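You operate a simulated robot arm through the tools that you are given. There is no shell and no other tool.

You are at the controls of a simulated robot arm. One attempt, no reset.

JOB
Once the tea is dark, lift the infuser out, pour the teal mug and put the lid on.
Fine: infuser on its saucer; mug over half full; teapot back in its place first. Set down upright: tea infuser.

It is judged by the outcome, as a careful person would: the job done as asked, and still so three seconds after it is handed in. It fails if anything else is knocked over, pushed out of place, dropped, spilled or broken. A push-on lid holds only when it is set on centred and level and pressed home; a screw cap is set on level and turned clockwise until tight.

ROBOT AND FRAMES
A 7-joint arm with a two-finger parallel gripper, fixed in place. Base frame: the origin is on the floor under the middle of its stand, x ahead of it, y to its left, z up; the work surface is at about z = 920. Readings come in mm, degrees, newtons and seconds.
It reaches about 1479 mm from its shoulder. Its first joint turns from -166.0 to 166.0 degrees. Payload 4.4 kg.
The tool frame sits at the grasp point between the pads (the TCP): z along the fingers, y along the line on which they close. The tips reach 23 mm beyond it. The gripper opens to 94 mm. The fingers are 38 mm wide and 10 mm thick; the gripper's body (54 by 96 mm) begins 39 mm behind the TCP.
Orientation is that of the tool frame in the base frame, as a unit quaternion [x, y, z, w]. With the fingers straight down and closing along the base's y, the tool's x points along the base's -x, its y along +y and its z along -z.

CONTROLS
- The arm moves only by the tool drive_tool. Its argument "targets" is a list of rows, each a list of 3 entries, a list of its own where there are three numbers: the finger opening in mm, from 0 to 94, then the shift along the tool's x, y, z in mm, then the turn, a rotation vector about the tool's x, y, z in degrees. In form: [[gripper, [dx, dy, dz], [wx, wy, wz]], ...]. A call has 1 to 20 rows; each row shifts and turns the commanded pose from where the row before left it, along the tool's axes as they then stand. Rows are played at 5 a second. More than 50 mm and 8.6 degrees between two rows, or a gripper value outside its range, and nothing of the call is played. Where a pose cannot be reached the arm comes as near as it can. A force on the tool above 40 N (or 10 N above the force at the start of the call, whichever is more), or a blocked arm, ends the call early, and 0.2 s more pass. Each finger travels about 72 mm/s and halts on what it meets, pressing with about 31 N; the grip force reading is that of the motor and also rises with nothing between the fingers. The clock runs only during rows and for 0.2 s after the last one: add rows that do not move to give the fingers time. The reply holds the time, the measured pose of the TCP, the force on the tool along the base axes, the opening and the grip force, in the units named above and with some noise, with the torque about the TCP (base axes, N m) and any sound that the robot's microphone picked up.
- Cameras (640 x 400 px; columns grow to the right, rows downward): "scene" is fixed at [218.8, 650.4, 1691.2]; the picture's right is [-0.92, -0.39, 0.00], its down [-0.25, 0.60, -0.76] and it looks along [0.30, -0.70, -0.65] (base axes); focal length 307 px, centre (320, 200). "wrist" rides on the gripper at [86, 16, -74] in the tool frame; the picture's right is [-0.18, 0.98, 0.00], its down [-0.58, -0.11, -0.81] and it looks along [-0.79, -0.15, 0.59] (tool axes); focal length 243 px, centre (320, 200). There is no depth. A picture from a camera that has moved, and an enlarged one, comes with that camera's place and axes in the base frame and with its lens.
- grab_frame(camera): a new picture of that camera. No time passes.
- enlarge(camera, box): a new picture of the part [left, top, right, bottom] of that camera's present view, enlarged. No time passes.
- job_done(): hands the job in; it is judged then, once.

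Nothing tells you positions but the pictures and the camera data. Unless the task says otherwise, let go and move clear before handing in.

The tools are called after ">>>" by a JSON object that holds its "method" and its "body". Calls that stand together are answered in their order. drive_tool: Moves the arm, as the interface text tells. Its arguments: {"type":"object","properties":{"targets":{"type":"array"}},"required":["targets"]} The other tools are called the same way: grab_frame (camera) takes a picture; enlarge (camera, box) takes an enlarged picture of a part of a camera's view; job_done () hands the job in.

At the start:

```text
t: 0.0
tool_pos: [691.2, -203.2, 1352.7]
ee_rot: [0.0, 1.0, 0.0, 0.001]
ft_force: [0.2, 0.2, -0.1]
torque: [-0.01, 0.0, -0.02]
width: 94.2
gripper_force: 0.1
```

scene: 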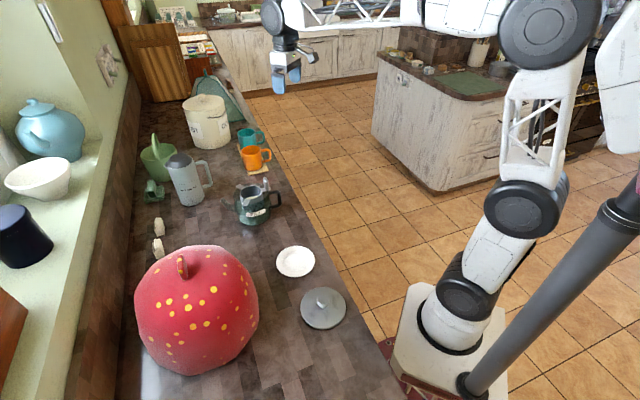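
wrist: 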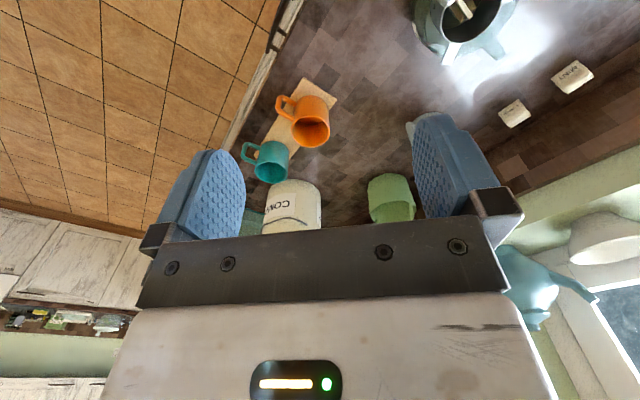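

I see a counter with a glass teapot (infuser handle sticking out), a white saucer, a lid, an orange and a teal mug. I'll look closer before moving.

>>> {"method": "enlarge", "body": {"camera": "scene", "box": [200, 160, 320, 235]}}

>>> {"method": "enlarge", "body": {"camera": "scene", "box": [130, 110, 290, 210]}}

>>> {"method": "enlarge", "body": {"camera": "scene", "box": [240, 230, 400, 330]}}

>>> {"method": "enlarge", "body": {"camera": "wrist", "box": [380, 0, 540, 100]}}

```text
5.33 times, centred on (260, 198) of scene
camera zoom: at [218.8, 650.4, 1691.2], right [-0.92, -0.39, 0.0], down [-0.25, 0.6, -0.76], along [0.3, -0.7, -0.65], focal length 1640 px, centre (640, 213)
```

zoom: 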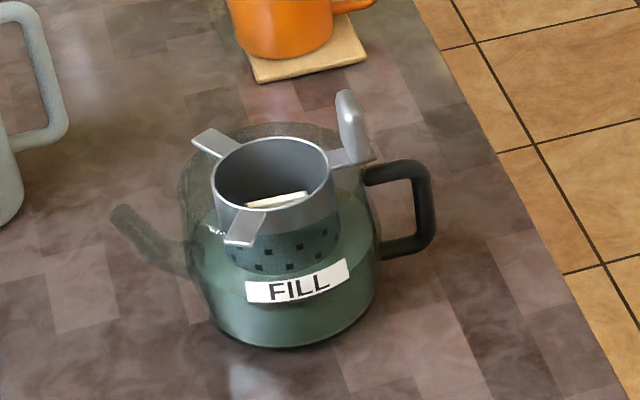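

```text
4.00 times, centred on (210, 160) of scene
camera zoom: at [218.8, 650.4, 1691.2], right [-0.92, -0.39, 0.0], down [-0.25, 0.6, -0.76], along [0.3, -0.7, -0.65], focal length 1230 px, centre (760, 360)
```

zoom: 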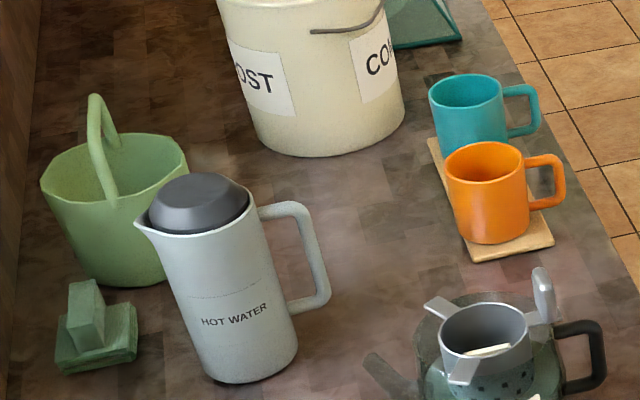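

```text
4.00 times, centred on (320, 280) of scene
camera zoom: at [218.8, 650.4, 1691.2], right [-0.92, -0.39, 0.0], down [-0.25, 0.6, -0.76], along [0.3, -0.7, -0.65], focal length 1230 px, centre (320, -120)
```

zoom: 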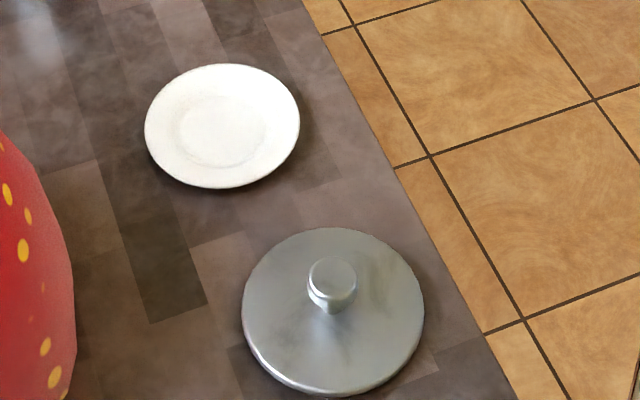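

```text
4.00 times, centred on (460, 50) of wrist
camera zoom: at [605.6, -187.6, 1426.4], right [0.18, 0.98, 0.0], down [0.58, -0.11, 0.81], along [0.79, -0.15, -0.59], focal length 970 px, centre (-240, 800)
```

zoom: 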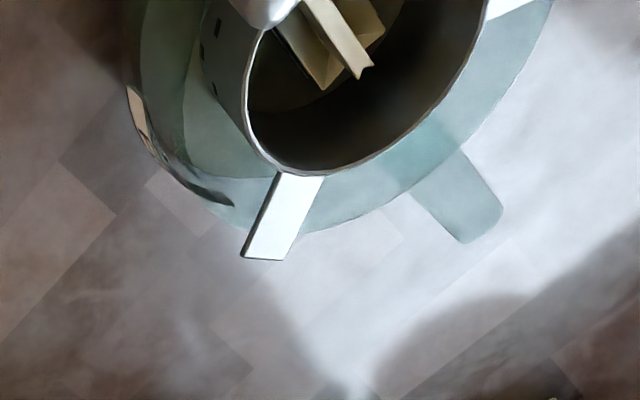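

The teapot is at roughly (757, 0), the saucer near (527, 127), the lid near (388, 237) and the teal mug near (1010, -370). I'll move the wrist camera down towards the teapot for a better view and check the colour of the tea.

>>> {"method": "drive_tool", "body": {"targets": [[94, [12.5, 23.9, 22], [0, 0, 0]], [94, [12.5, 23.9, 22], [0, 0, 0]], [94, [12.5, 23.9, 22], [0, 0, 0]], [94, [12.5, 23.9, 22], [0, 0, 0]], [94, [12.5, 23.9, 22], [0, 0, 0]], [94, [12.5, 23.9, 22], [0, 0, 0]], [94, [12.5, 23.9, 22], [0, 0, 0]], [94, [12.5, 23.9, 22], [0, 0, 0]], [94, [12.5, 23.9, 22], [0, 0, 0]], [94, [12.5, 23.9, 22], [0, 0, 0]]]}}

>>> {"method": "grab_frame", "body": {"camera": "wrist"}}

>>> {"method": "enlarge", "body": {"camera": "scene", "box": [200, 160, 320, 235]}}

```text
t: 2.2
tool_pos: [563.7, 34.8, 1131.9]
ee_rot: [0.0, 1.0, 0.0, 0.001]
ft_force: [0.3, 0.6, -1.1]
torque: [-0.01, 0.0, 0.03]
width: 93.7
gripper_force: 0.0
```

```text
taken
camera wrist: at [478.1, 51.4, 1206.6], right [0.18, 0.98, 0.0], down [0.58, -0.11, 0.81], along [0.79, -0.15, -0.59], focal length 243 px, centre (320, 200)
```

wrist: 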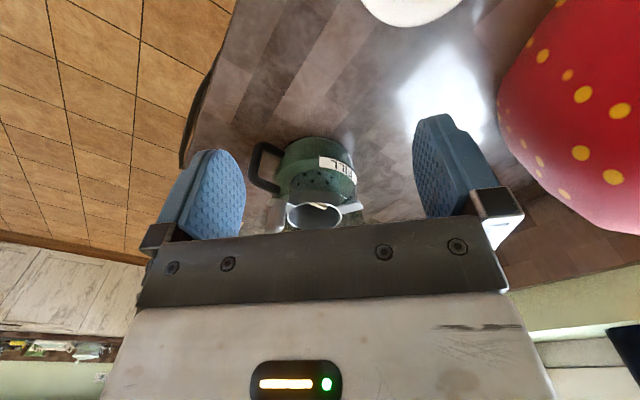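

```text
5.33 times, centred on (260, 198) of scene
camera zoom: at [218.8, 650.4, 1691.2], right [-0.92, -0.39, 0.0], down [-0.25, 0.6, -0.76], along [0.3, -0.7, -0.65], focal length 1640 px, centre (640, 213)
```

zoom: 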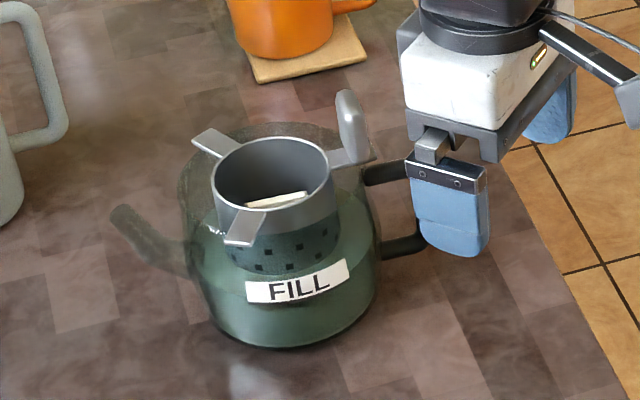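

The pot looks filled up to the FILL mark and the tea is still pale. I'll zoom in with the wrist camera to get the geometry.

>>> {"method": "enlarge", "body": {"camera": "wrist", "box": [240, 130, 400, 230]}}

>>> {"method": "enlarge", "body": {"camera": "scene", "box": [225, 175, 289, 215]}}

```text
4.00 times, centred on (320, 180) of wrist
camera zoom: at [478.1, 51.4, 1206.6], right [0.18, 0.98, 0.0], down [0.58, -0.11, 0.81], along [0.79, -0.15, -0.59], focal length 970 px, centre (320, 280)
```

zoom: 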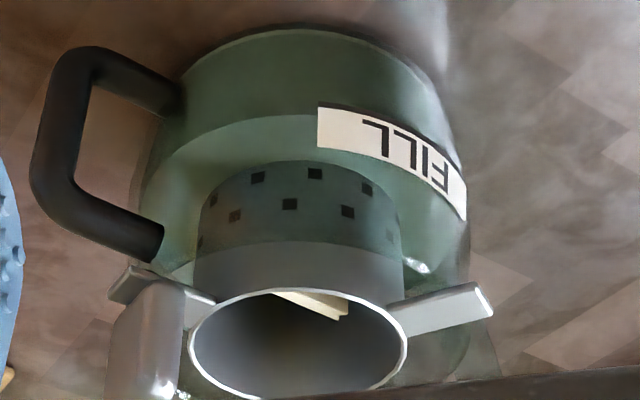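

```text
10.00 times, centred on (257, 195) of scene
camera zoom: at [218.8, 650.4, 1691.2], right [-0.92, -0.39, 0.0], down [-0.25, 0.6, -0.76], along [0.3, -0.7, -0.65], focal length 3074 px, centre (950, 250)
```

zoom: 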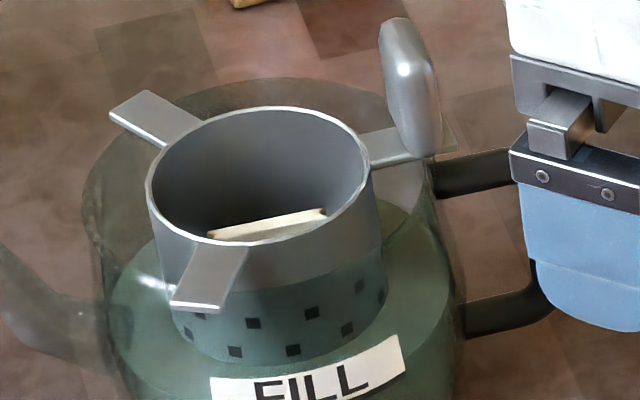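

The counter runs diagonally (about 45° to the base axes). The teapot handle and the infuser's upright tab both point at the counter's front edge. I'll turn the hand 45° to line up with it and move in for a closer look at the tab.

>>> {"method": "drive_tool", "body": {"targets": [[94, [0, 0, 0], [0, 0, 7.5]], [94, [0, 0, 0], [0, 0, 7.5]], [94, [0, 0, 0], [0, 0, 7.5]], [94, [0, 0, 0], [0, 0, 7.5]], [94, [0, 0, 0], [0, 0, 7.5]], [94, [0, 0, 0], [0, 0, 7.5]], [94, [-15, 13.8, 5], [0, 0, 0]], [94, [-15, 13.8, 5], [0, 0, 0]], [94, [-15, 13.8, 5], [0, 0, 0]], [94, [-15, 13.8, 5], [0, 0, 0]], [94, [-15, 13.8, 5], [0, 0, 0]]]}}

>>> {"method": "grab_frame", "body": {"camera": "wrist"}}

>>> {"method": "enlarge", "body": {"camera": "scene", "box": [200, 160, 320, 235]}}

```text
t: 4.6
tool_pos: [667.2, 33.1, 1107.5]
ee_rot: [0.383, 0.924, 0.0, 0.0]
ft_force: [0.1, 0.7, 0.1]
torque: [0.01, -0.02, 0.0]
width: 94.0
gripper_force: 0.1
```

```text
taken
camera wrist: at [619.2, 104.7, 1181.2], right [0.83, 0.56, 0.0], down [0.33, -0.49, 0.81], along [0.46, -0.67, -0.59], focal length 243 px, centre (320, 200)
```

wrist: 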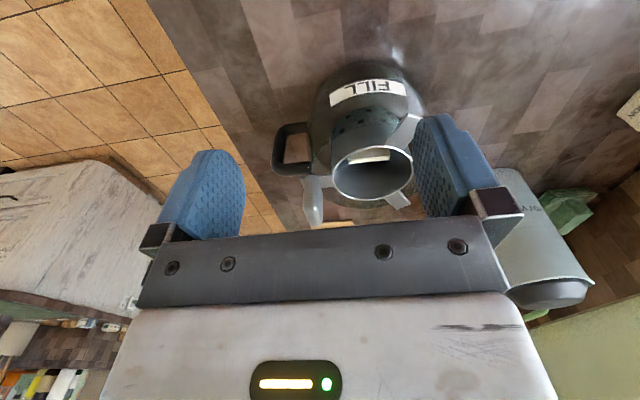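

```text
5.33 times, centred on (260, 198) of scene
camera zoom: at [218.8, 650.4, 1691.2], right [-0.92, -0.39, 0.0], down [-0.25, 0.6, -0.76], along [0.3, -0.7, -0.65], focal length 1640 px, centre (640, 213)
```

zoom: 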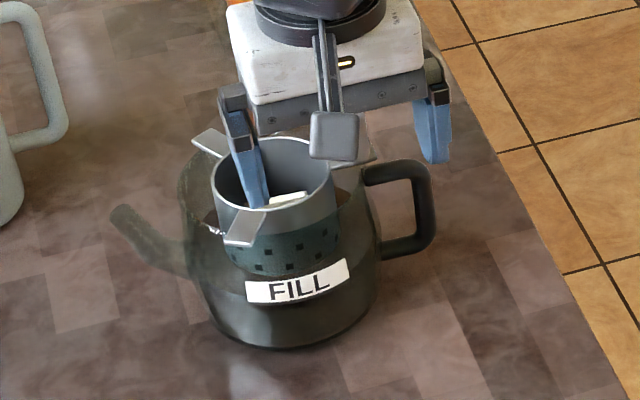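

The tea is changing: it has gone from green towards grey-brown. I'll zoom in on the tab and handle.

>>> {"method": "enlarge", "body": {"camera": "wrist", "box": [250, 50, 450, 230]}}

>>> {"method": "enlarge", "body": {"camera": "wrist", "box": [265, 110, 361, 230]}}

```text
2.22 times, centred on (350, 140) of wrist
camera zoom: at [619.2, 104.7, 1181.2], right [0.83, 0.56, 0.0], down [0.33, -0.49, 0.81], along [0.46, -0.67, -0.59], focal length 539 px, centre (253, 333)
```

zoom: 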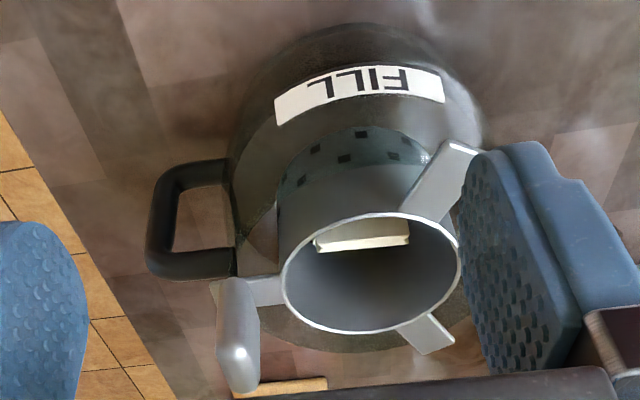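

```text
3.33 times, centred on (313, 170) of wrist
camera zoom: at [619.2, 104.7, 1181.2], right [0.83, 0.56, 0.0], down [0.33, -0.49, 0.81], along [0.46, -0.67, -0.59], focal length 809 px, centre (343, 300)
```

zoom: 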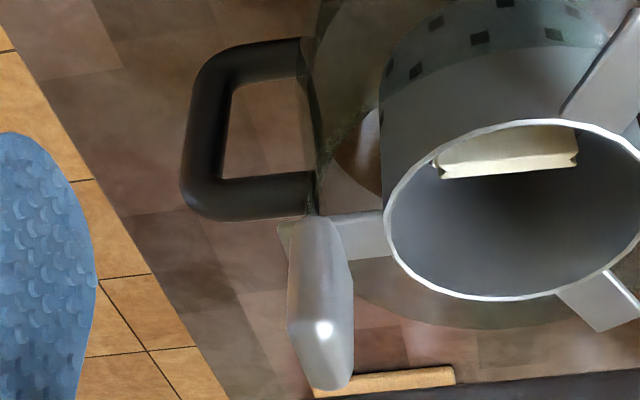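

Ring centre is at about u=530, v=543 (counter frame), z=1025. The tab is at u≈475, v≈540, with its top at z≈1078. I'll move above the tab while the tea steeps and then check again.

>>> {"method": "drive_tool", "body": {"targets": [[60, [-15, -4.0, -10], [0, 0, 0]], [50, [-25.6, -5.2, -2.5], [0, 0, 0]], [40, [-25.5, -5.2, 0], [0, 0, 0]], [36, [-25.5, -5.3, 0], [0, 0, 0]], [36, [0, 0, 0], [0, 0, 0]]]}}

>>> {"method": "grab_frame", "body": {"camera": "wrist"}}

>>> {"method": "enlarge", "body": {"camera": "scene", "box": [200, 160, 320, 235]}}

```text
t: 5.8
tool_pos: [719.1, -48.7, 1121.2]
ee_rot: [0.383, 0.924, -0.001, 0.0]
ft_force: [-0.5, 0.1, 0.2]
torque: [0.01, 0.03, 0.02]
width: 36.0
gripper_force: 0.0
```

```text
taken
camera wrist: at [670.7, 24.8, 1195.7], right [0.83, 0.56, 0.0], down [0.33, -0.49, 0.81], along [0.46, -0.67, -0.59], focal length 243 px, centre (320, 200)
```

wrist: 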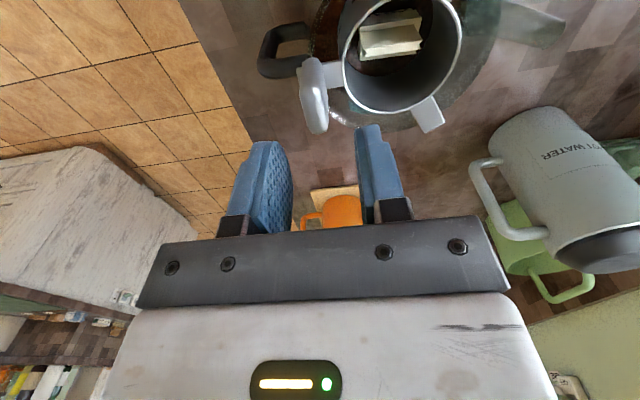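

```text
5.33 times, centred on (260, 198) of scene
camera zoom: at [218.8, 650.4, 1691.2], right [-0.92, -0.39, 0.0], down [-0.25, 0.6, -0.76], along [0.3, -0.7, -0.65], focal length 1640 px, centre (640, 213)
```

zoom: 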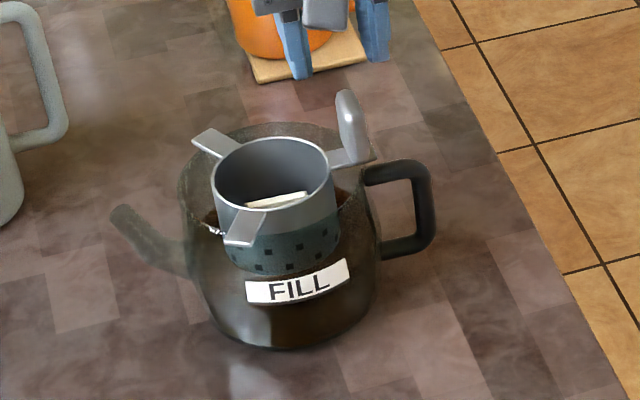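

The tea has turned brown. I'll check the tab against the fingers closely before going down.

>>> {"method": "enlarge", "body": {"camera": "wrist", "box": [240, 20, 400, 240]}}

>>> {"method": "enlarge", "body": {"camera": "scene", "box": [230, 160, 294, 200]}}

```text
1.82 times, centred on (320, 130) of wrist
camera zoom: at [670.7, 24.8, 1195.7], right [0.83, 0.56, 0.0], down [0.33, -0.49, 0.81], along [0.46, -0.67, -0.59], focal length 441 px, centre (320, 327)
```

zoom: 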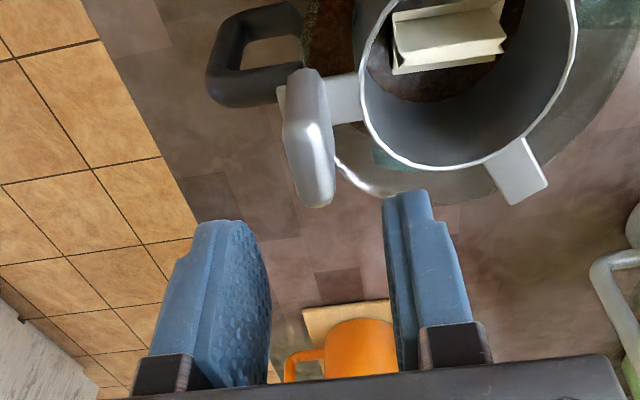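

```text
10.00 times, centred on (262, 180) of scene
camera zoom: at [218.8, 650.4, 1691.2], right [-0.92, -0.39, 0.0], down [-0.25, 0.6, -0.76], along [0.3, -0.7, -0.65], focal length 3074 px, centre (900, 400)
```

zoom: 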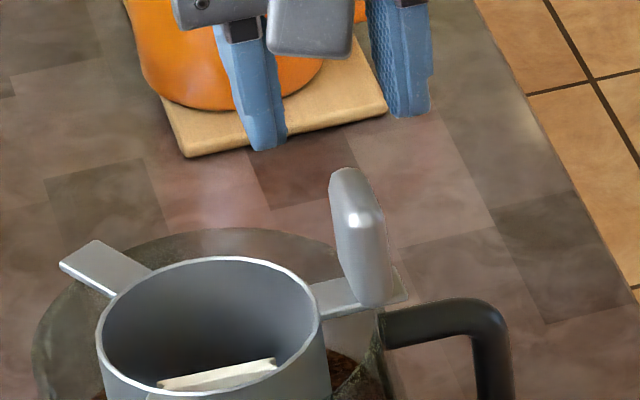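

The fingers are lined up with the tab. I'll go down over it, stay open, and check the clearance and the tea colour.

>>> {"method": "drive_tool", "body": {"targets": [[36, [0, 1.3, 12], [0, 0, 0]], [36, [1, 0, 12], [0, 0, 0]], [36, [0, 0, 12], [0, 0, 0]], [36, [0, 0, 12], [0, 0, 0]], [36, [0, 0, 10], [0, 0, 0]], [36, [0, 0, 5], [0, 0, 0]]]}}

>>> {"method": "grab_frame", "body": {"camera": "wrist"}}

>>> {"method": "enlarge", "body": {"camera": "scene", "box": [200, 160, 320, 235]}}

```text
t: 7.2
tool_pos: [719.9, -46.1, 1057.0]
ee_rot: [0.383, 0.924, 0.0, 0.0]
ft_force: [0.0, -0.6, 0.0]
torque: [0.03, 0.03, -0.01]
width: 36.0
gripper_force: 0.1
```

```text
taken
camera wrist: at [670.9, 26.3, 1131.2], right [0.83, 0.56, 0.0], down [0.33, -0.49, 0.81], along [0.46, -0.67, -0.59], focal length 243 px, centre (320, 200)
```

wrist: 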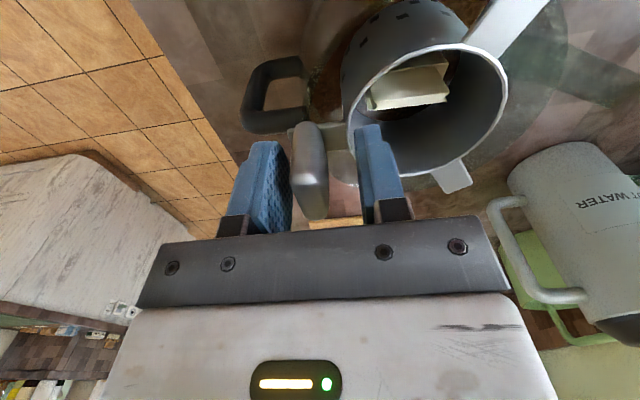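

```text
5.33 times, centred on (260, 198) of scene
camera zoom: at [218.8, 650.4, 1691.2], right [-0.92, -0.39, 0.0], down [-0.25, 0.6, -0.76], along [0.3, -0.7, -0.65], focal length 1640 px, centre (640, 213)
```

zoom: 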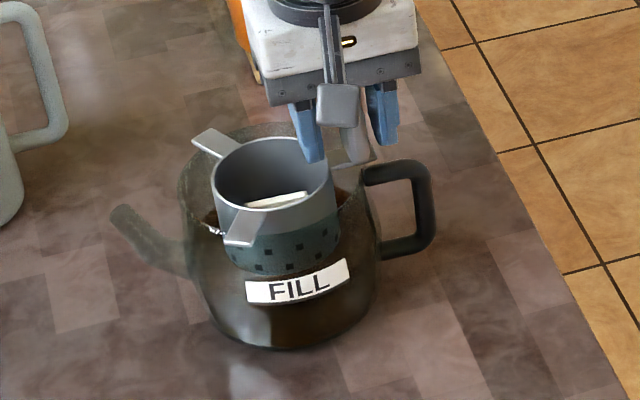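

The fingers straddle the tab cleanly. I'll hold for a couple of seconds so the tea gets fully dark and compare.

>>> {"method": "drive_tool", "body": {"targets": [[36, [0, 0, 0], [0, 0, 0]], [36, [0, 0, 0], [0, 0, 0]], [36, [0, 0, 0], [0, 0, 0]], [36, [0, 0, 0], [0, 0, 0]], [36, [0, 0, 0], [0, 0, 0]], [36, [0, 0, 0], [0, 0, 0]], [36, [0, 0, 0], [0, 0, 0]], [36, [0, 0, 0], [0, 0, 0]], [36, [0, 0, 0], [0, 0, 0]], [36, [0, 0, 0], [0, 0, 0]]]}}

>>> {"method": "enlarge", "body": {"camera": "scene", "box": [200, 160, 320, 235]}}

>>> {"method": "enlarge", "body": {"camera": "wrist", "box": [230, 100, 410, 240]}}

```text
t: 9.4
tool_pos: [721.1, -46.5, 1057.6]
ee_rot: [0.382, 0.924, -0.001, 0.0]
ft_force: [0.4, -0.1, -0.6]
torque: [-0.03, 0.02, 0.01]
width: 35.9
gripper_force: 0.0
```

```text
5.33 times, centred on (260, 198) of scene
camera zoom: at [218.8, 650.4, 1691.2], right [-0.92, -0.39, 0.0], down [-0.25, 0.6, -0.76], along [0.3, -0.7, -0.65], focal length 1640 px, centre (640, 213)
```

zoom: 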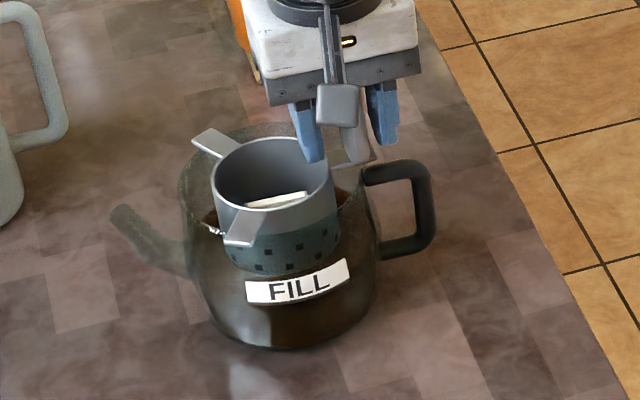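

```text
2.86 times, centred on (320, 170) of wrist
camera zoom: at [670.9, 26.3, 1131.3], right [0.83, 0.56, 0.0], down [0.33, -0.49, 0.81], along [0.46, -0.67, -0.59], focal length 693 px, centre (320, 286)
```

zoom: 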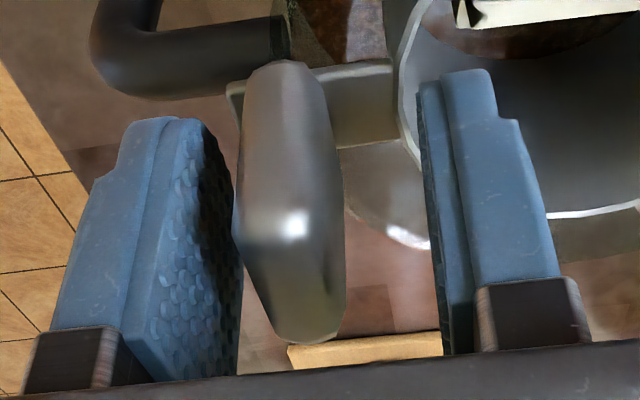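

The tea is dark brown and nearly steady. The tab sits about 7 mm towards the outer finger, so I'll centre on it and look again before closing.

>>> {"method": "drive_tool", "body": {"targets": [[36, [0, -3.2, 0], [0, 0, 0]], [36, [0, -3.3, 0], [0, 0, 0]], [36, [0, 0, 0], [0, 0, 0]], [36, [0, 0, 0], [0, 0, 0]], [36, [0, 0, 0], [0, 0, 0]], [36, [0, 0, 0], [0, 0, 0]], [36, [0, 0, 0], [0, 0, 0]], [36, [0, 0, 0], [0, 0, 0]]]}}

>>> {"method": "enlarge", "body": {"camera": "wrist", "box": [230, 100, 410, 240]}}

>>> {"method": "enlarge", "body": {"camera": "scene", "box": [200, 160, 320, 235]}}

```text
t: 11.2
tool_pos: [715.3, -50.2, 1056.6]
ee_rot: [0.383, 0.924, 0.0, 0.0]
ft_force: [0.0, -0.1, -0.2]
torque: [0.01, 0.02, 0.01]
width: 36.0
gripper_force: 0.0
```

```text
2.86 times, centred on (320, 170) of wrist
camera zoom: at [666.4, 22.1, 1131.1], right [0.83, 0.56, 0.0], down [0.33, -0.49, 0.81], along [0.46, -0.67, -0.59], focal length 693 px, centre (320, 286)
```

zoom: 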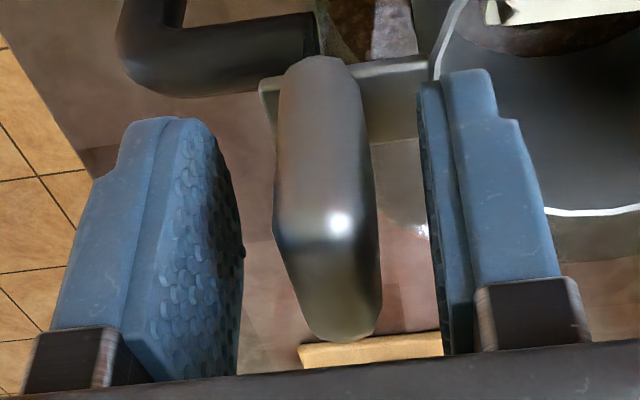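

```text
5.33 times, centred on (260, 198) of scene
camera zoom: at [218.8, 650.4, 1691.2], right [-0.92, -0.39, 0.0], down [-0.25, 0.6, -0.76], along [0.3, -0.7, -0.65], focal length 1640 px, centre (640, 213)
```

zoom: 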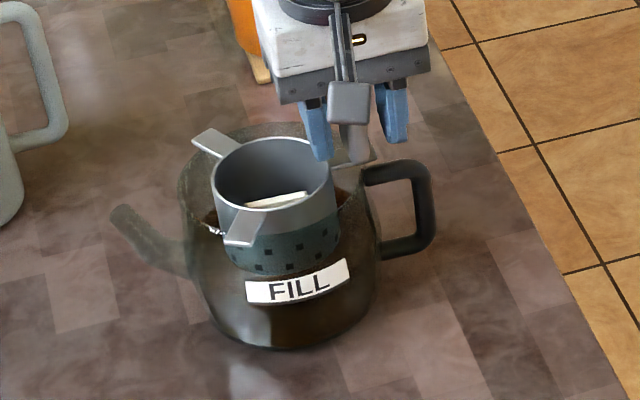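

The tab is centred and the tea is dark and has stopped changing. I'll close on the tab.

>>> {"method": "drive_tool", "body": {"targets": [[0, [0, 0, 0], [0, 0, 0]], [0, [0, 0, 0], [0, 0, 0]], [0, [0, 0, 0], [0, 0, 0]], [0, [0, 0, 0], [0, 0, 0]]]}}

>>> {"method": "enlarge", "body": {"camera": "wrist", "box": [230, 60, 410, 240]}}

>>> {"method": "enlarge", "body": {"camera": "scene", "box": [200, 160, 320, 235]}}

```text
t: 12.2
tool_pos: [715.7, -51.1, 1056.6]
ee_rot: [0.382, 0.924, 0.0, 0.0]
ft_force: [-0.4, -0.3, 1.7]
torque: [0.01, -0.02, 0.0]
width: 13.7
gripper_force: 31.3
```

```text
2.22 times, centred on (320, 150) of wrist
camera zoom: at [666.4, 22.1, 1131.2], right [0.83, 0.56, 0.0], down [0.33, -0.49, 0.81], along [0.46, -0.67, -0.59], focal length 539 px, centre (320, 311)
```

zoom: 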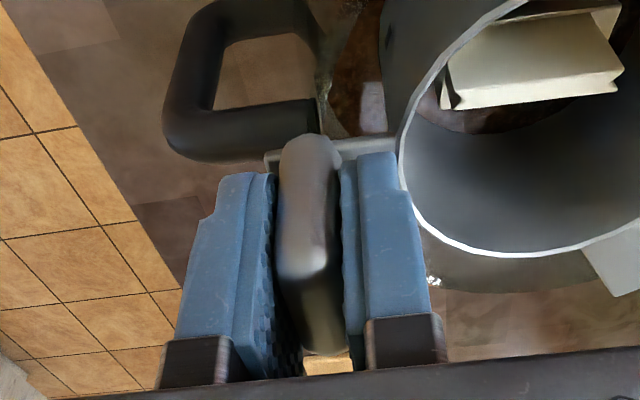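

```text
5.33 times, centred on (260, 198) of scene
camera zoom: at [218.8, 650.4, 1691.2], right [-0.92, -0.39, 0.0], down [-0.25, 0.6, -0.76], along [0.3, -0.7, -0.65], focal length 1640 px, centre (640, 213)
```

zoom: 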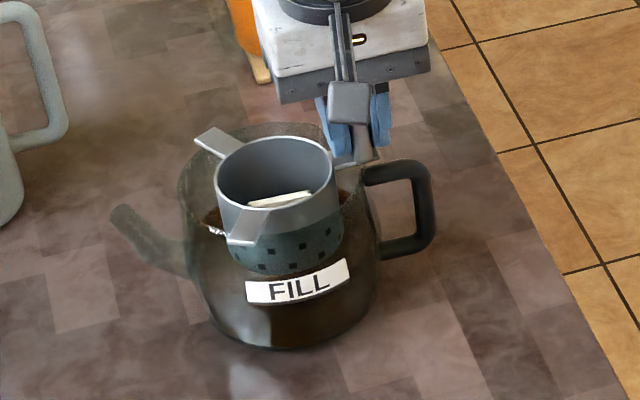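

Gripped (13.7 mm, 31 N). I'll lift the infuser straight up out of the pot and hold it over the pot for a moment.

>>> {"method": "drive_tool", "body": {"targets": [[0, [0, 0, -5], [0, 0, 0]], [0, [0, 0, -8], [0, 0, 0]], [0, [0, 0, -12], [0, 0, 0]], [0, [0, 0, -12], [0, 0, 0]], [0, [0, 0, -12], [0, 0, 0]], [0, [0, 0, -12], [0, 0, 0]], [0, [0, 0, -12], [0, 0, 0]], [0, [0, 0, -12], [0, 0, 0]], [0, [0, 0, -12], [0, 0, 0]], [0, [0, 0, -8], [0, 0, 0]], [0, [0, 0, -5], [0, 0, 0]], [0, [0, 0, 0], [0, 0, 0]], [0, [0, 0, 0], [0, 0, 0]], [0, [0, 0, 0], [0, 0, 0]], [0, [0, 0, 0], [0, 0, 0]], [0, [0, 0, 0], [0, 0, 0]]]}}

>>> {"method": "grab_frame", "body": {"camera": "scene"}}

>>> {"method": "grab_frame", "body": {"camera": "wrist"}}

>>> {"method": "enlarge", "body": {"camera": "scene", "box": [200, 120, 320, 235]}}

```text
t: 15.6
tool_pos: [716.3, -50.3, 1166.1]
ee_rot: [0.382, 0.924, 0.001, -0.001]
ft_force: [0.0, -1.0, -1.7]
torque: [-0.04, 0.05, 0.01]
width: 13.6
gripper_force: 31.0
```

```text
taken
```

scene: 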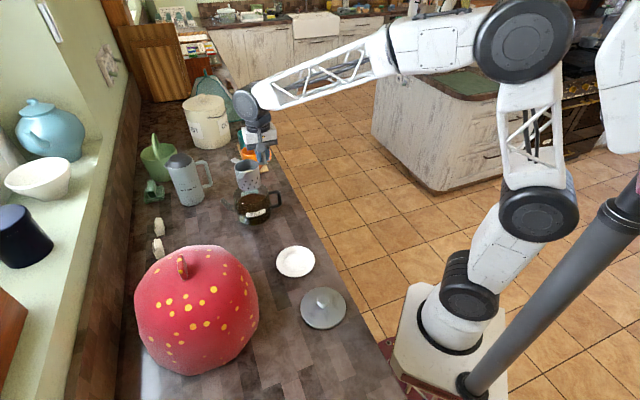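

```text
taken
camera wrist: at [666.2, 22.7, 1240.5], right [0.83, 0.56, 0.0], down [0.33, -0.49, 0.81], along [0.46, -0.67, -0.59], focal length 243 px, centre (320, 200)
```

wrist: 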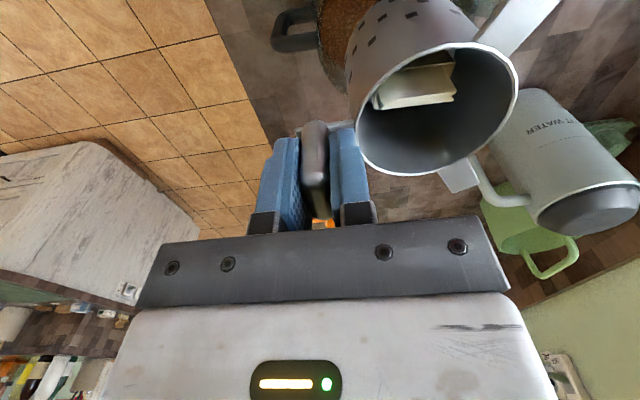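

```text
3.48 times, centred on (260, 178) of scene
camera zoom: at [218.8, 650.4, 1691.2], right [-0.92, -0.39, 0.0], down [-0.25, 0.6, -0.76], along [0.3, -0.7, -0.65], focal length 1069 px, centre (529, 278)
```

zoom: 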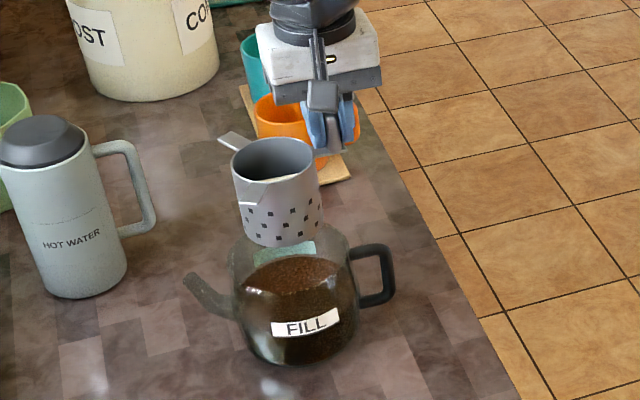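

The infuser is clear of the pot and hanging level; the tea is very dark. I'll raise it a little more and carry it to the saucer (centre about u=463, v=280), hovering well above it.

>>> {"method": "drive_tool", "body": {"targets": [[0, [0, 0, -10], [0, 0, 0]], [0, [0, 0, -15], [0, 0, 0]], [0, [5, -1, -10], [0, 0, 0]], [0, [12, -3, 0], [0, 0, 0]], [0, [20, -5, 0], [0, 0, 0]], [0, [25, -6, 0], [0, 0, 0]], [0, [25, -6, 0], [0, 0, 0]], [0, [25, -6, 0], [0, 0, 0]], [0, [25, -6, 0], [0, 0, 0]], [0, [25, -6, 0], [0, 0, 0]], [0, [25, -6, 0], [0, 0, 0]], [0, [25, -6, 0], [0, 0, 0]], [0, [25, -5.4, 0], [0, 0, 0]], [0, [16, -4, 10], [0, 0, 0]], [0, [8, -2, 15], [0, 0, 0]], [0, [4.6, -1, 20], [0, 0, 0]], [0, [0, 0, 20], [0, 0, 0]], [0, [0, 0, 20], [0, 0, 0]], [0, [0, 0, 10], [0, 0, 0]], [0, [0, 0, 0], [0, 0, 0]]]}}

>>> {"method": "enlarge", "body": {"camera": "scene", "box": [220, 170, 380, 290]}}

>>> {"method": "grab_frame", "body": {"camera": "wrist"}}

```text
t: 19.8
tool_pos: [481.5, 92.5, 1106.5]
ee_rot: [0.383, 0.924, 0.0, 0.0]
ft_force: [0.5, -0.8, -0.5]
torque: [-0.05, 0.02, 0.01]
width: 13.5
gripper_force: 31.2
```

```text
3.33 times, centred on (300, 230) of scene
camera zoom: at [218.8, 650.4, 1691.2], right [-0.92, -0.39, 0.0], down [-0.25, 0.6, -0.76], along [0.3, -0.7, -0.65], focal length 1025 px, centre (387, 100)
```

zoom: 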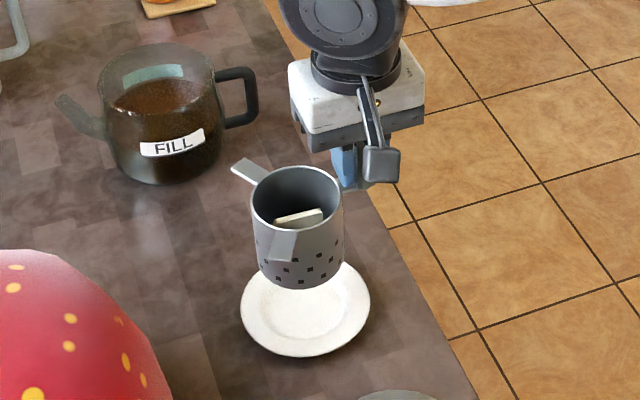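

```text
taken
camera wrist: at [432.3, 165.3, 1181.1], right [0.83, 0.56, 0.0], down [0.33, -0.49, 0.81], along [0.46, -0.67, -0.59], focal length 243 px, centre (320, 200)
```

wrist: 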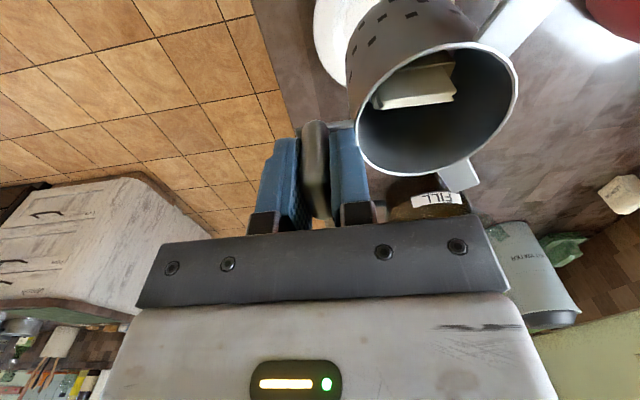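

The infuser is centred over the saucer to within a couple of millimetres, with its bottom near z=1000. I'll lower it most of the way.

>>> {"method": "drive_tool", "body": {"targets": [[0, [0, 1, 8], [0, 0, 0]], [0, [0, 0, 12], [0, 0, 0]], [0, [0, 0, 12], [0, 0, 0]], [0, [0, 0, 12], [0, 0, 0]], [0, [0, 0, 6], [0, 0, 0]], [0, [0, 0, 4], [0, 0, 0]], [0, [0, 0, 4], [0, 0, 0]], [0, [0, 0, 2], [0, 0, 0]], [0, [0, 0, 0], [0, 0, 0]]]}}

>>> {"method": "enlarge", "body": {"camera": "scene", "box": [260, 200, 340, 290]}}

```text
t: 21.8
tool_pos: [481.9, 93.9, 1047.2]
ee_rot: [0.382, 0.924, 0.0, 0.001]
ft_force: [1.1, 0.2, -0.5]
torque: [0.0, 0.04, -0.02]
width: 13.5
gripper_force: 31.0
```

```text
4.44 times, centred on (300, 245) of scene
camera zoom: at [218.8, 650.4, 1691.2], right [-0.92, -0.39, 0.0], down [-0.25, 0.6, -0.76], along [0.3, -0.7, -0.65], focal length 1366 px, centre (409, 0)
```

zoom: 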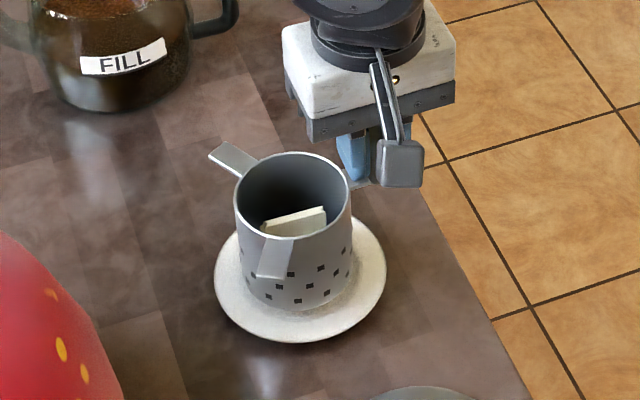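

It's well centred with a small gap left. I'll lower in 2 mm steps and watch the force.

>>> {"method": "drive_tool", "body": {"targets": [[0, [0, 0, 2], [0, 0, 0]], [0, [0, 0, 2], [0, 0, 0]], [0, [0, 0, 2], [0, 0, 0]]]}}

>>> {"method": "enlarge", "body": {"camera": "scene", "box": [270, 215, 330, 275]}}

```text
t: 22.6
tool_pos: [482.7, 92.7, 1039.9]
ee_rot: [0.383, 0.924, 0.0, 0.0]
ft_force: [-0.7, -0.2, -0.9]
torque: [-0.03, 0.03, -0.01]
width: 13.3
gripper_force: 30.9
```

```text
6.67 times, centred on (300, 245) of scene
camera zoom: at [218.8, 650.4, 1691.2], right [-0.92, -0.39, 0.0], down [-0.25, 0.6, -0.76], along [0.3, -0.7, -0.65], focal length 2050 px, centre (453, -100)
```

zoom: 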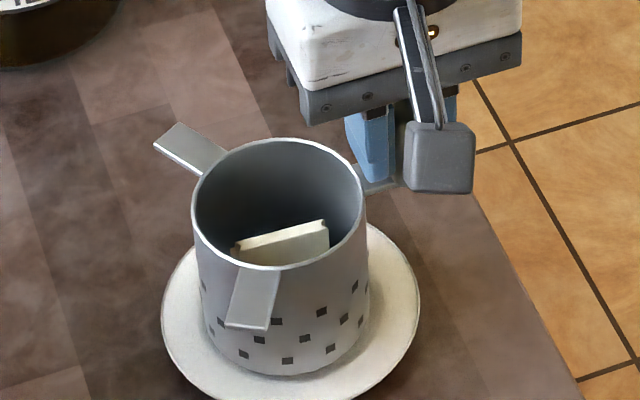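

>>> {"method": "drive_tool", "body": {"targets": [[0, [0, 0, 1.5], [0, 0, 0]], [0, [0, 0, 1.5], [0, 0, 0]], [0, [0, 0, 0], [0, 0, 0]]]}}

```text
t: 23.4
tool_pos: [481.8, 93.1, 1037.3]
ee_rot: [0.383, 0.924, 0.0, 0.0]
ft_force: [0.2, -0.4, -0.8]
torque: [-0.01, 0.05, -0.01]
width: 13.5
gripper_force: 30.9
```

The infuser isn't touching the saucer yet, so I'll keep lowering in small steps.

>>> {"method": "drive_tool", "body": {"targets": [[0, [0, 0, 1.5], [0, 0, 0]], [0, [0, 0, 1.5], [0, 0, 0]], [0, [0, 0, 0], [0, 0, 0]]]}}

```text
t: 24.2
tool_pos: [482.4, 92.7, 1036.4]
ee_rot: [0.383, 0.924, 0.0, 0.001]
ft_force: [-4.4, -2.3, 20.6]
torque: [0.25, -0.1, 0.04]
width: 13.6
gripper_force: 31.2
```

Contact with the saucer (about 20 N). I'll back off slightly to relieve the force and check before releasing.

>>> {"method": "drive_tool", "body": {"targets": [[0, [0, 0, -1.0], [0, 0, 0]], [0, [0, 0, -0.4], [0, 0, 0]], [0, [0, 0, 0], [0, 0, 0]]]}}

>>> {"method": "enlarge", "body": {"camera": "scene", "box": [270, 215, 330, 275]}}

>>> {"method": "enlarge", "body": {"camera": "wrist", "box": [230, 0, 530, 240]}}

```text
t: 25.0
tool_pos: [482.4, 93.5, 1036.8]
ee_rot: [0.383, 0.924, 0.0, 0.0]
ft_force: [0.2, -0.1, 0.1]
torque: [0.0, 0.04, -0.01]
width: 13.5
gripper_force: 30.5
```

```text
6.67 times, centred on (300, 245) of scene
camera zoom: at [218.8, 650.4, 1691.2], right [-0.92, -0.39, 0.0], down [-0.25, 0.6, -0.76], along [0.3, -0.7, -0.65], focal length 2050 px, centre (453, -100)
```

zoom: 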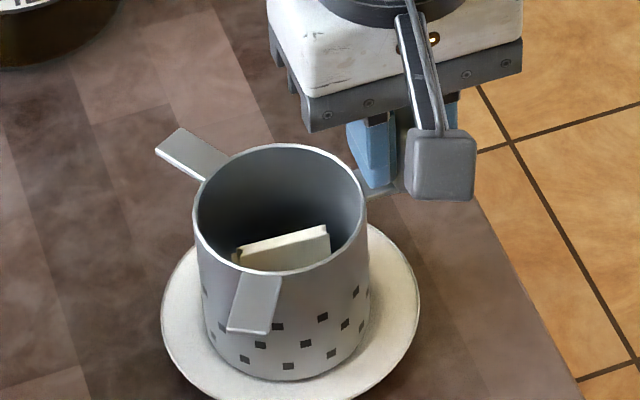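

```text
1.67 times, centred on (380, 120) of wrist
camera zoom: at [433.5, 165.2, 1110.0], right [0.83, 0.56, 0.0], down [0.33, -0.49, 0.81], along [0.45, -0.67, -0.59], focal length 404 px, centre (220, 333)
```

zoom: 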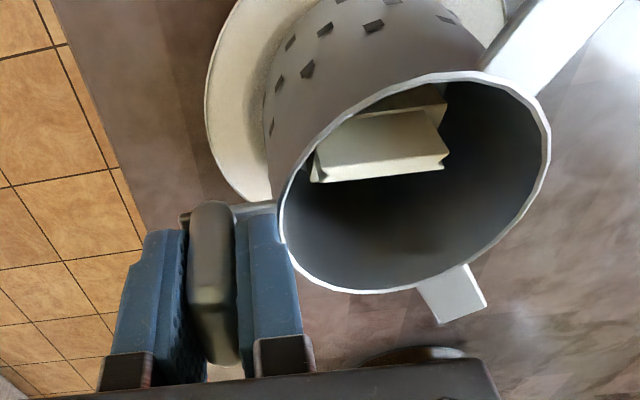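

The force is near zero, so it's just about resting. I'll ease down half a millimetre, open the fingers and rise straight up.

>>> {"method": "drive_tool", "body": {"targets": [[0, [0, 0, 0.6], [0, 0, 0]], [0, [0, 0, 0], [0, 0, 0]], [16, [0, 0, 0], [0, 0, 0]], [20, [0, 0, 0], [0, 0, 0]], [26, [0, 0, 0], [0, 0, 0]], [32, [0, 0, 0], [0, 0, 0]], [32, [0, 0, 0], [0, 0, 0]]]}}

>>> {"method": "enlarge", "body": {"camera": "wrist", "box": [230, 0, 530, 240]}}

>>> {"method": "enlarge", "body": {"camera": "scene", "box": [270, 215, 330, 275]}}

```text
t: 26.6
tool_pos: [481.3, 92.2, 1035.5]
ee_rot: [0.383, 0.924, 0.001, 0.0]
ft_force: [0.9, -0.3, -0.4]
torque: [0.02, -0.01, 0.01]
width: 31.9
gripper_force: 0.1
```

```text
1.67 times, centred on (380, 120) of wrist
camera zoom: at [433.5, 165.1, 1109.3], right [0.83, 0.56, 0.0], down [0.33, -0.49, 0.81], along [0.46, -0.67, -0.59], focal length 404 px, centre (220, 333)
```

zoom: 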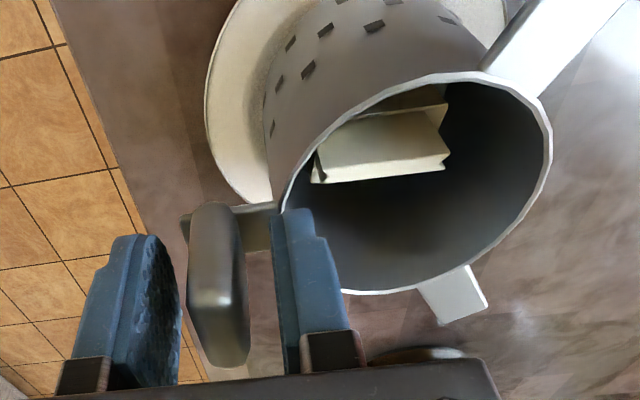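

```text
6.67 times, centred on (300, 245) of scene
camera zoom: at [218.8, 650.4, 1691.2], right [-0.92, -0.39, 0.0], down [-0.25, 0.6, -0.76], along [0.3, -0.7, -0.65], focal length 2050 px, centre (453, -100)
```

zoom: 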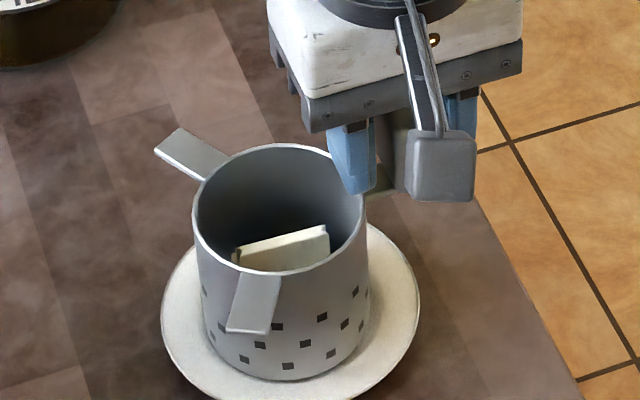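

The infuser stands freely on the saucer. I'll rise straight up, then turn the hand 90° so the fingers will close across the teapot handle.

>>> {"method": "drive_tool", "body": {"targets": [[32, [0, 0, -8], [0, 0, 0]], [32, [0, 0, -15], [0, 0, 0]], [32, [0, 0, -25], [0, 0, 0]], [32, [0, 0, -30], [0, 0, 0]], [32, [0, 0, -30], [0, 0, 0]], [40, [0, 0, -12], [0, 0, -7.5]], [40, [0, 0, 0], [0, 0, -7.5]], [40, [0, 0, 0], [0, 0, -7.5]], [40, [0, 0, 0], [0, 0, -7.5]], [40, [0, 0, 0], [0, 0, -7.5]], [40, [0, 0, 0], [0, 0, -7.5]], [40, [0, 0, 0], [0, 0, -7.5]], [40, [0, 0, 0], [0, 0, -7.5]], [40, [0, 0, 0], [0, 0, -7.5]], [40, [0, 0, 0], [0, 0, -7.5]], [40, [0, 0, 0], [0, 0, -7.5]], [40, [0, 0, 0], [0, 0, -7.5]]]}}

>>> {"method": "grab_frame", "body": {"camera": "scene"}}

>>> {"method": "grab_frame", "body": {"camera": "wrist"}}

```text
t: 30.2
tool_pos: [483.0, 93.1, 1154.8]
ee_rot: [-0.383, 0.924, 0.001, 0.0]
ft_force: [-0.1, 0.3, -0.2]
torque: [0.01, 0.01, 0.01]
width: 40.0
gripper_force: 0.2
```

```text
taken
```

scene: 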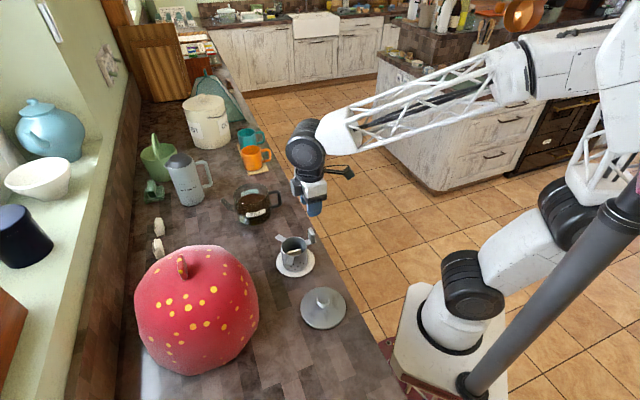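

```text
taken
camera wrist: at [410.9, 43.0, 1229.9], right [-0.57, 0.82, 0.0], down [0.49, 0.34, 0.81], along [0.66, 0.46, -0.59], focal length 243 px, centre (320, 200)
```

wrist: 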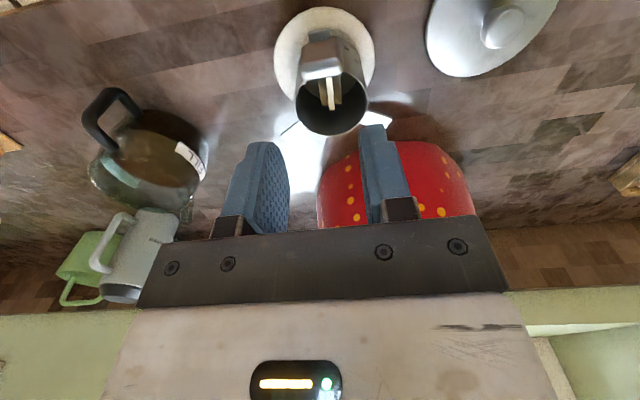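

The infuser and saucer look fine. I'll move across to in front of the teapot handle and pitch the hand 45° so it points in and down towards it.

>>> {"method": "drive_tool", "body": {"targets": [[40, [2, -10, 0], [0, 0, 0]], [40, [4, -25, 0], [0, 0, 0]], [40, [5, -32, 4], [0, 0, 0]], [40, [5, -32, 6], [0, 0, 0]], [40, [5, -32, 6], [0, 0, 0]], [40, [5, -32, 6], [0, 0, 0]], [40, [5, -32, 6], [0, 0, 0]], [40, [5, -32, 6], [0, 0, 0]], [40, [4, -25, 6], [0, 0, 0]], [40, [2, -15.8, 4], [0, 0, 0]], [40, [0, 0, 0], [0, -7.5, 0]], [40, [0, 0, 0], [0, -7.5, 0]], [40, [0, 0, 0], [0, -7.5, 0]], [40, [0, 0, 0], [0, -7.5, 0]], [40, [0, 0, 0], [0, -7.5, 0]], [40, [0, 0, 0], [0, -7.5, 0]]]}}

>>> {"method": "grab_frame", "body": {"camera": "wrist"}}

>>> {"method": "grab_frame", "body": {"camera": "scene"}}

```text
t: 33.6
tool_pos: [641.9, -126.2, 1112.8]
ee_rot: [-0.353, 0.854, 0.146, 0.354]
ft_force: [0.4, 0.1, 0.2]
torque: [0.01, 0.01, 0.0]
width: 39.8
gripper_force: 0.0
```

```text
taken
camera wrist: at [550.9, -195.2, 1102.7], right [-0.6, 0.79, 0.13], down [-0.04, -0.19, 0.98], along [0.8, 0.59, 0.14], focal length 243 px, centre (320, 200)
```

wrist: 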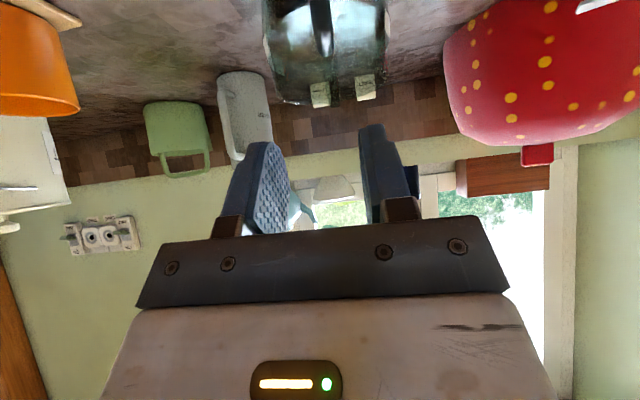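

```text
taken
```

scene: 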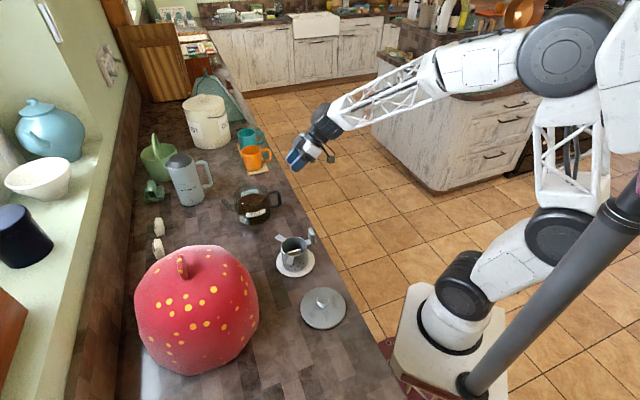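

>>> {"method": "enlarge", "body": {"camera": "wrist", "box": [230, 0, 410, 240]}}

>>> {"method": "enlarge", "body": {"camera": "scene", "box": [210, 110, 350, 235]}}

```text
1.67 times, centred on (320, 120) of wrist
camera zoom: at [550.9, -195.2, 1102.7], right [-0.6, 0.79, 0.13], down [-0.04, -0.19, 0.98], along [0.8, 0.59, 0.14], focal length 404 px, centre (320, 333)
```

zoom: 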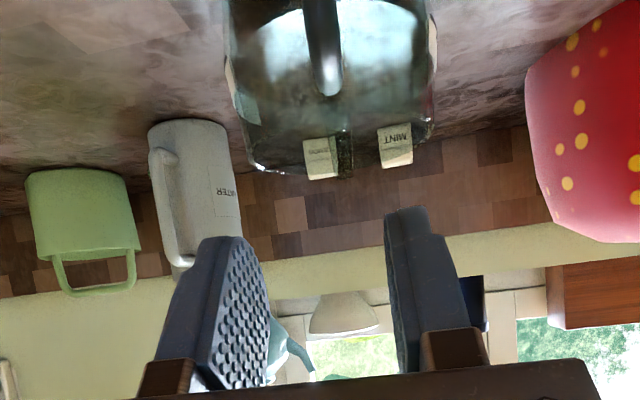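

```text
3.20 times, centred on (280, 172) of scene
camera zoom: at [218.8, 650.4, 1691.2], right [-0.92, -0.39, 0.0], down [-0.25, 0.6, -0.76], along [0.3, -0.7, -0.65], focal length 984 px, centre (448, 288)
```

zoom: 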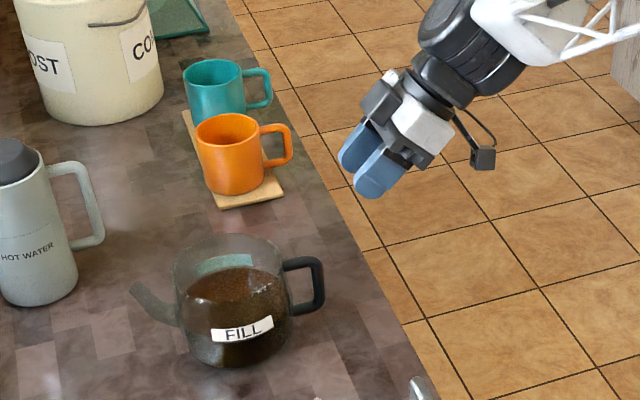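

The hand is lined up with the handle plane. I'll move in to about 50 mm short of the grasp and look again.

>>> {"method": "drive_tool", "body": {"targets": [[40, [8.6, 0.5, 16.7], [0, 0, 0]], [40, [8.6, 0.5, 16.7], [0, 0, 0]], [40, [8.6, 0.5, 16.7], [0, 0, 0]], [40, [8.5, 0.5, 16.8], [0, 0, 0]], [40, [8.5, 0.5, 16.8], [0, 0, 0]], [40, [0, 0, 0], [0, 0, 0]]]}}

>>> {"method": "enlarge", "body": {"camera": "wrist", "box": [220, 0, 420, 240]}}

>>> {"method": "enlarge", "body": {"camera": "scene", "box": [220, 150, 300, 230]}}

```text
t: 35.0
tool_pos: [660.6, -102.8, 1021.1]
ee_rot: [-0.354, 0.854, 0.147, 0.353]
ft_force: [0.1, 0.3, -0.4]
torque: [0.01, 0.0, 0.04]
width: 39.9
gripper_force: 0.1
```

```text
1.67 times, centred on (320, 120) of wrist
camera zoom: at [569.4, -172.5, 1012.3], right [-0.6, 0.79, 0.13], down [-0.04, -0.19, 0.98], along [0.8, 0.59, 0.14], focal length 404 px, centre (320, 333)
```

zoom: 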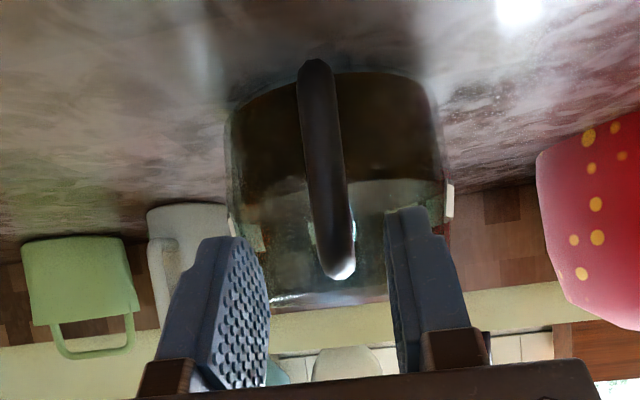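

```text
5.00 times, centred on (260, 190) of scene
camera zoom: at [218.8, 650.4, 1691.2], right [-0.92, -0.39, 0.0], down [-0.25, 0.6, -0.76], along [0.3, -0.7, -0.65], focal length 1537 px, centre (620, 250)
```

zoom: 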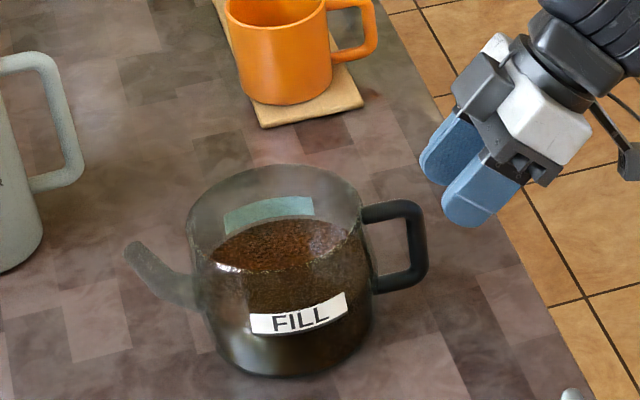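

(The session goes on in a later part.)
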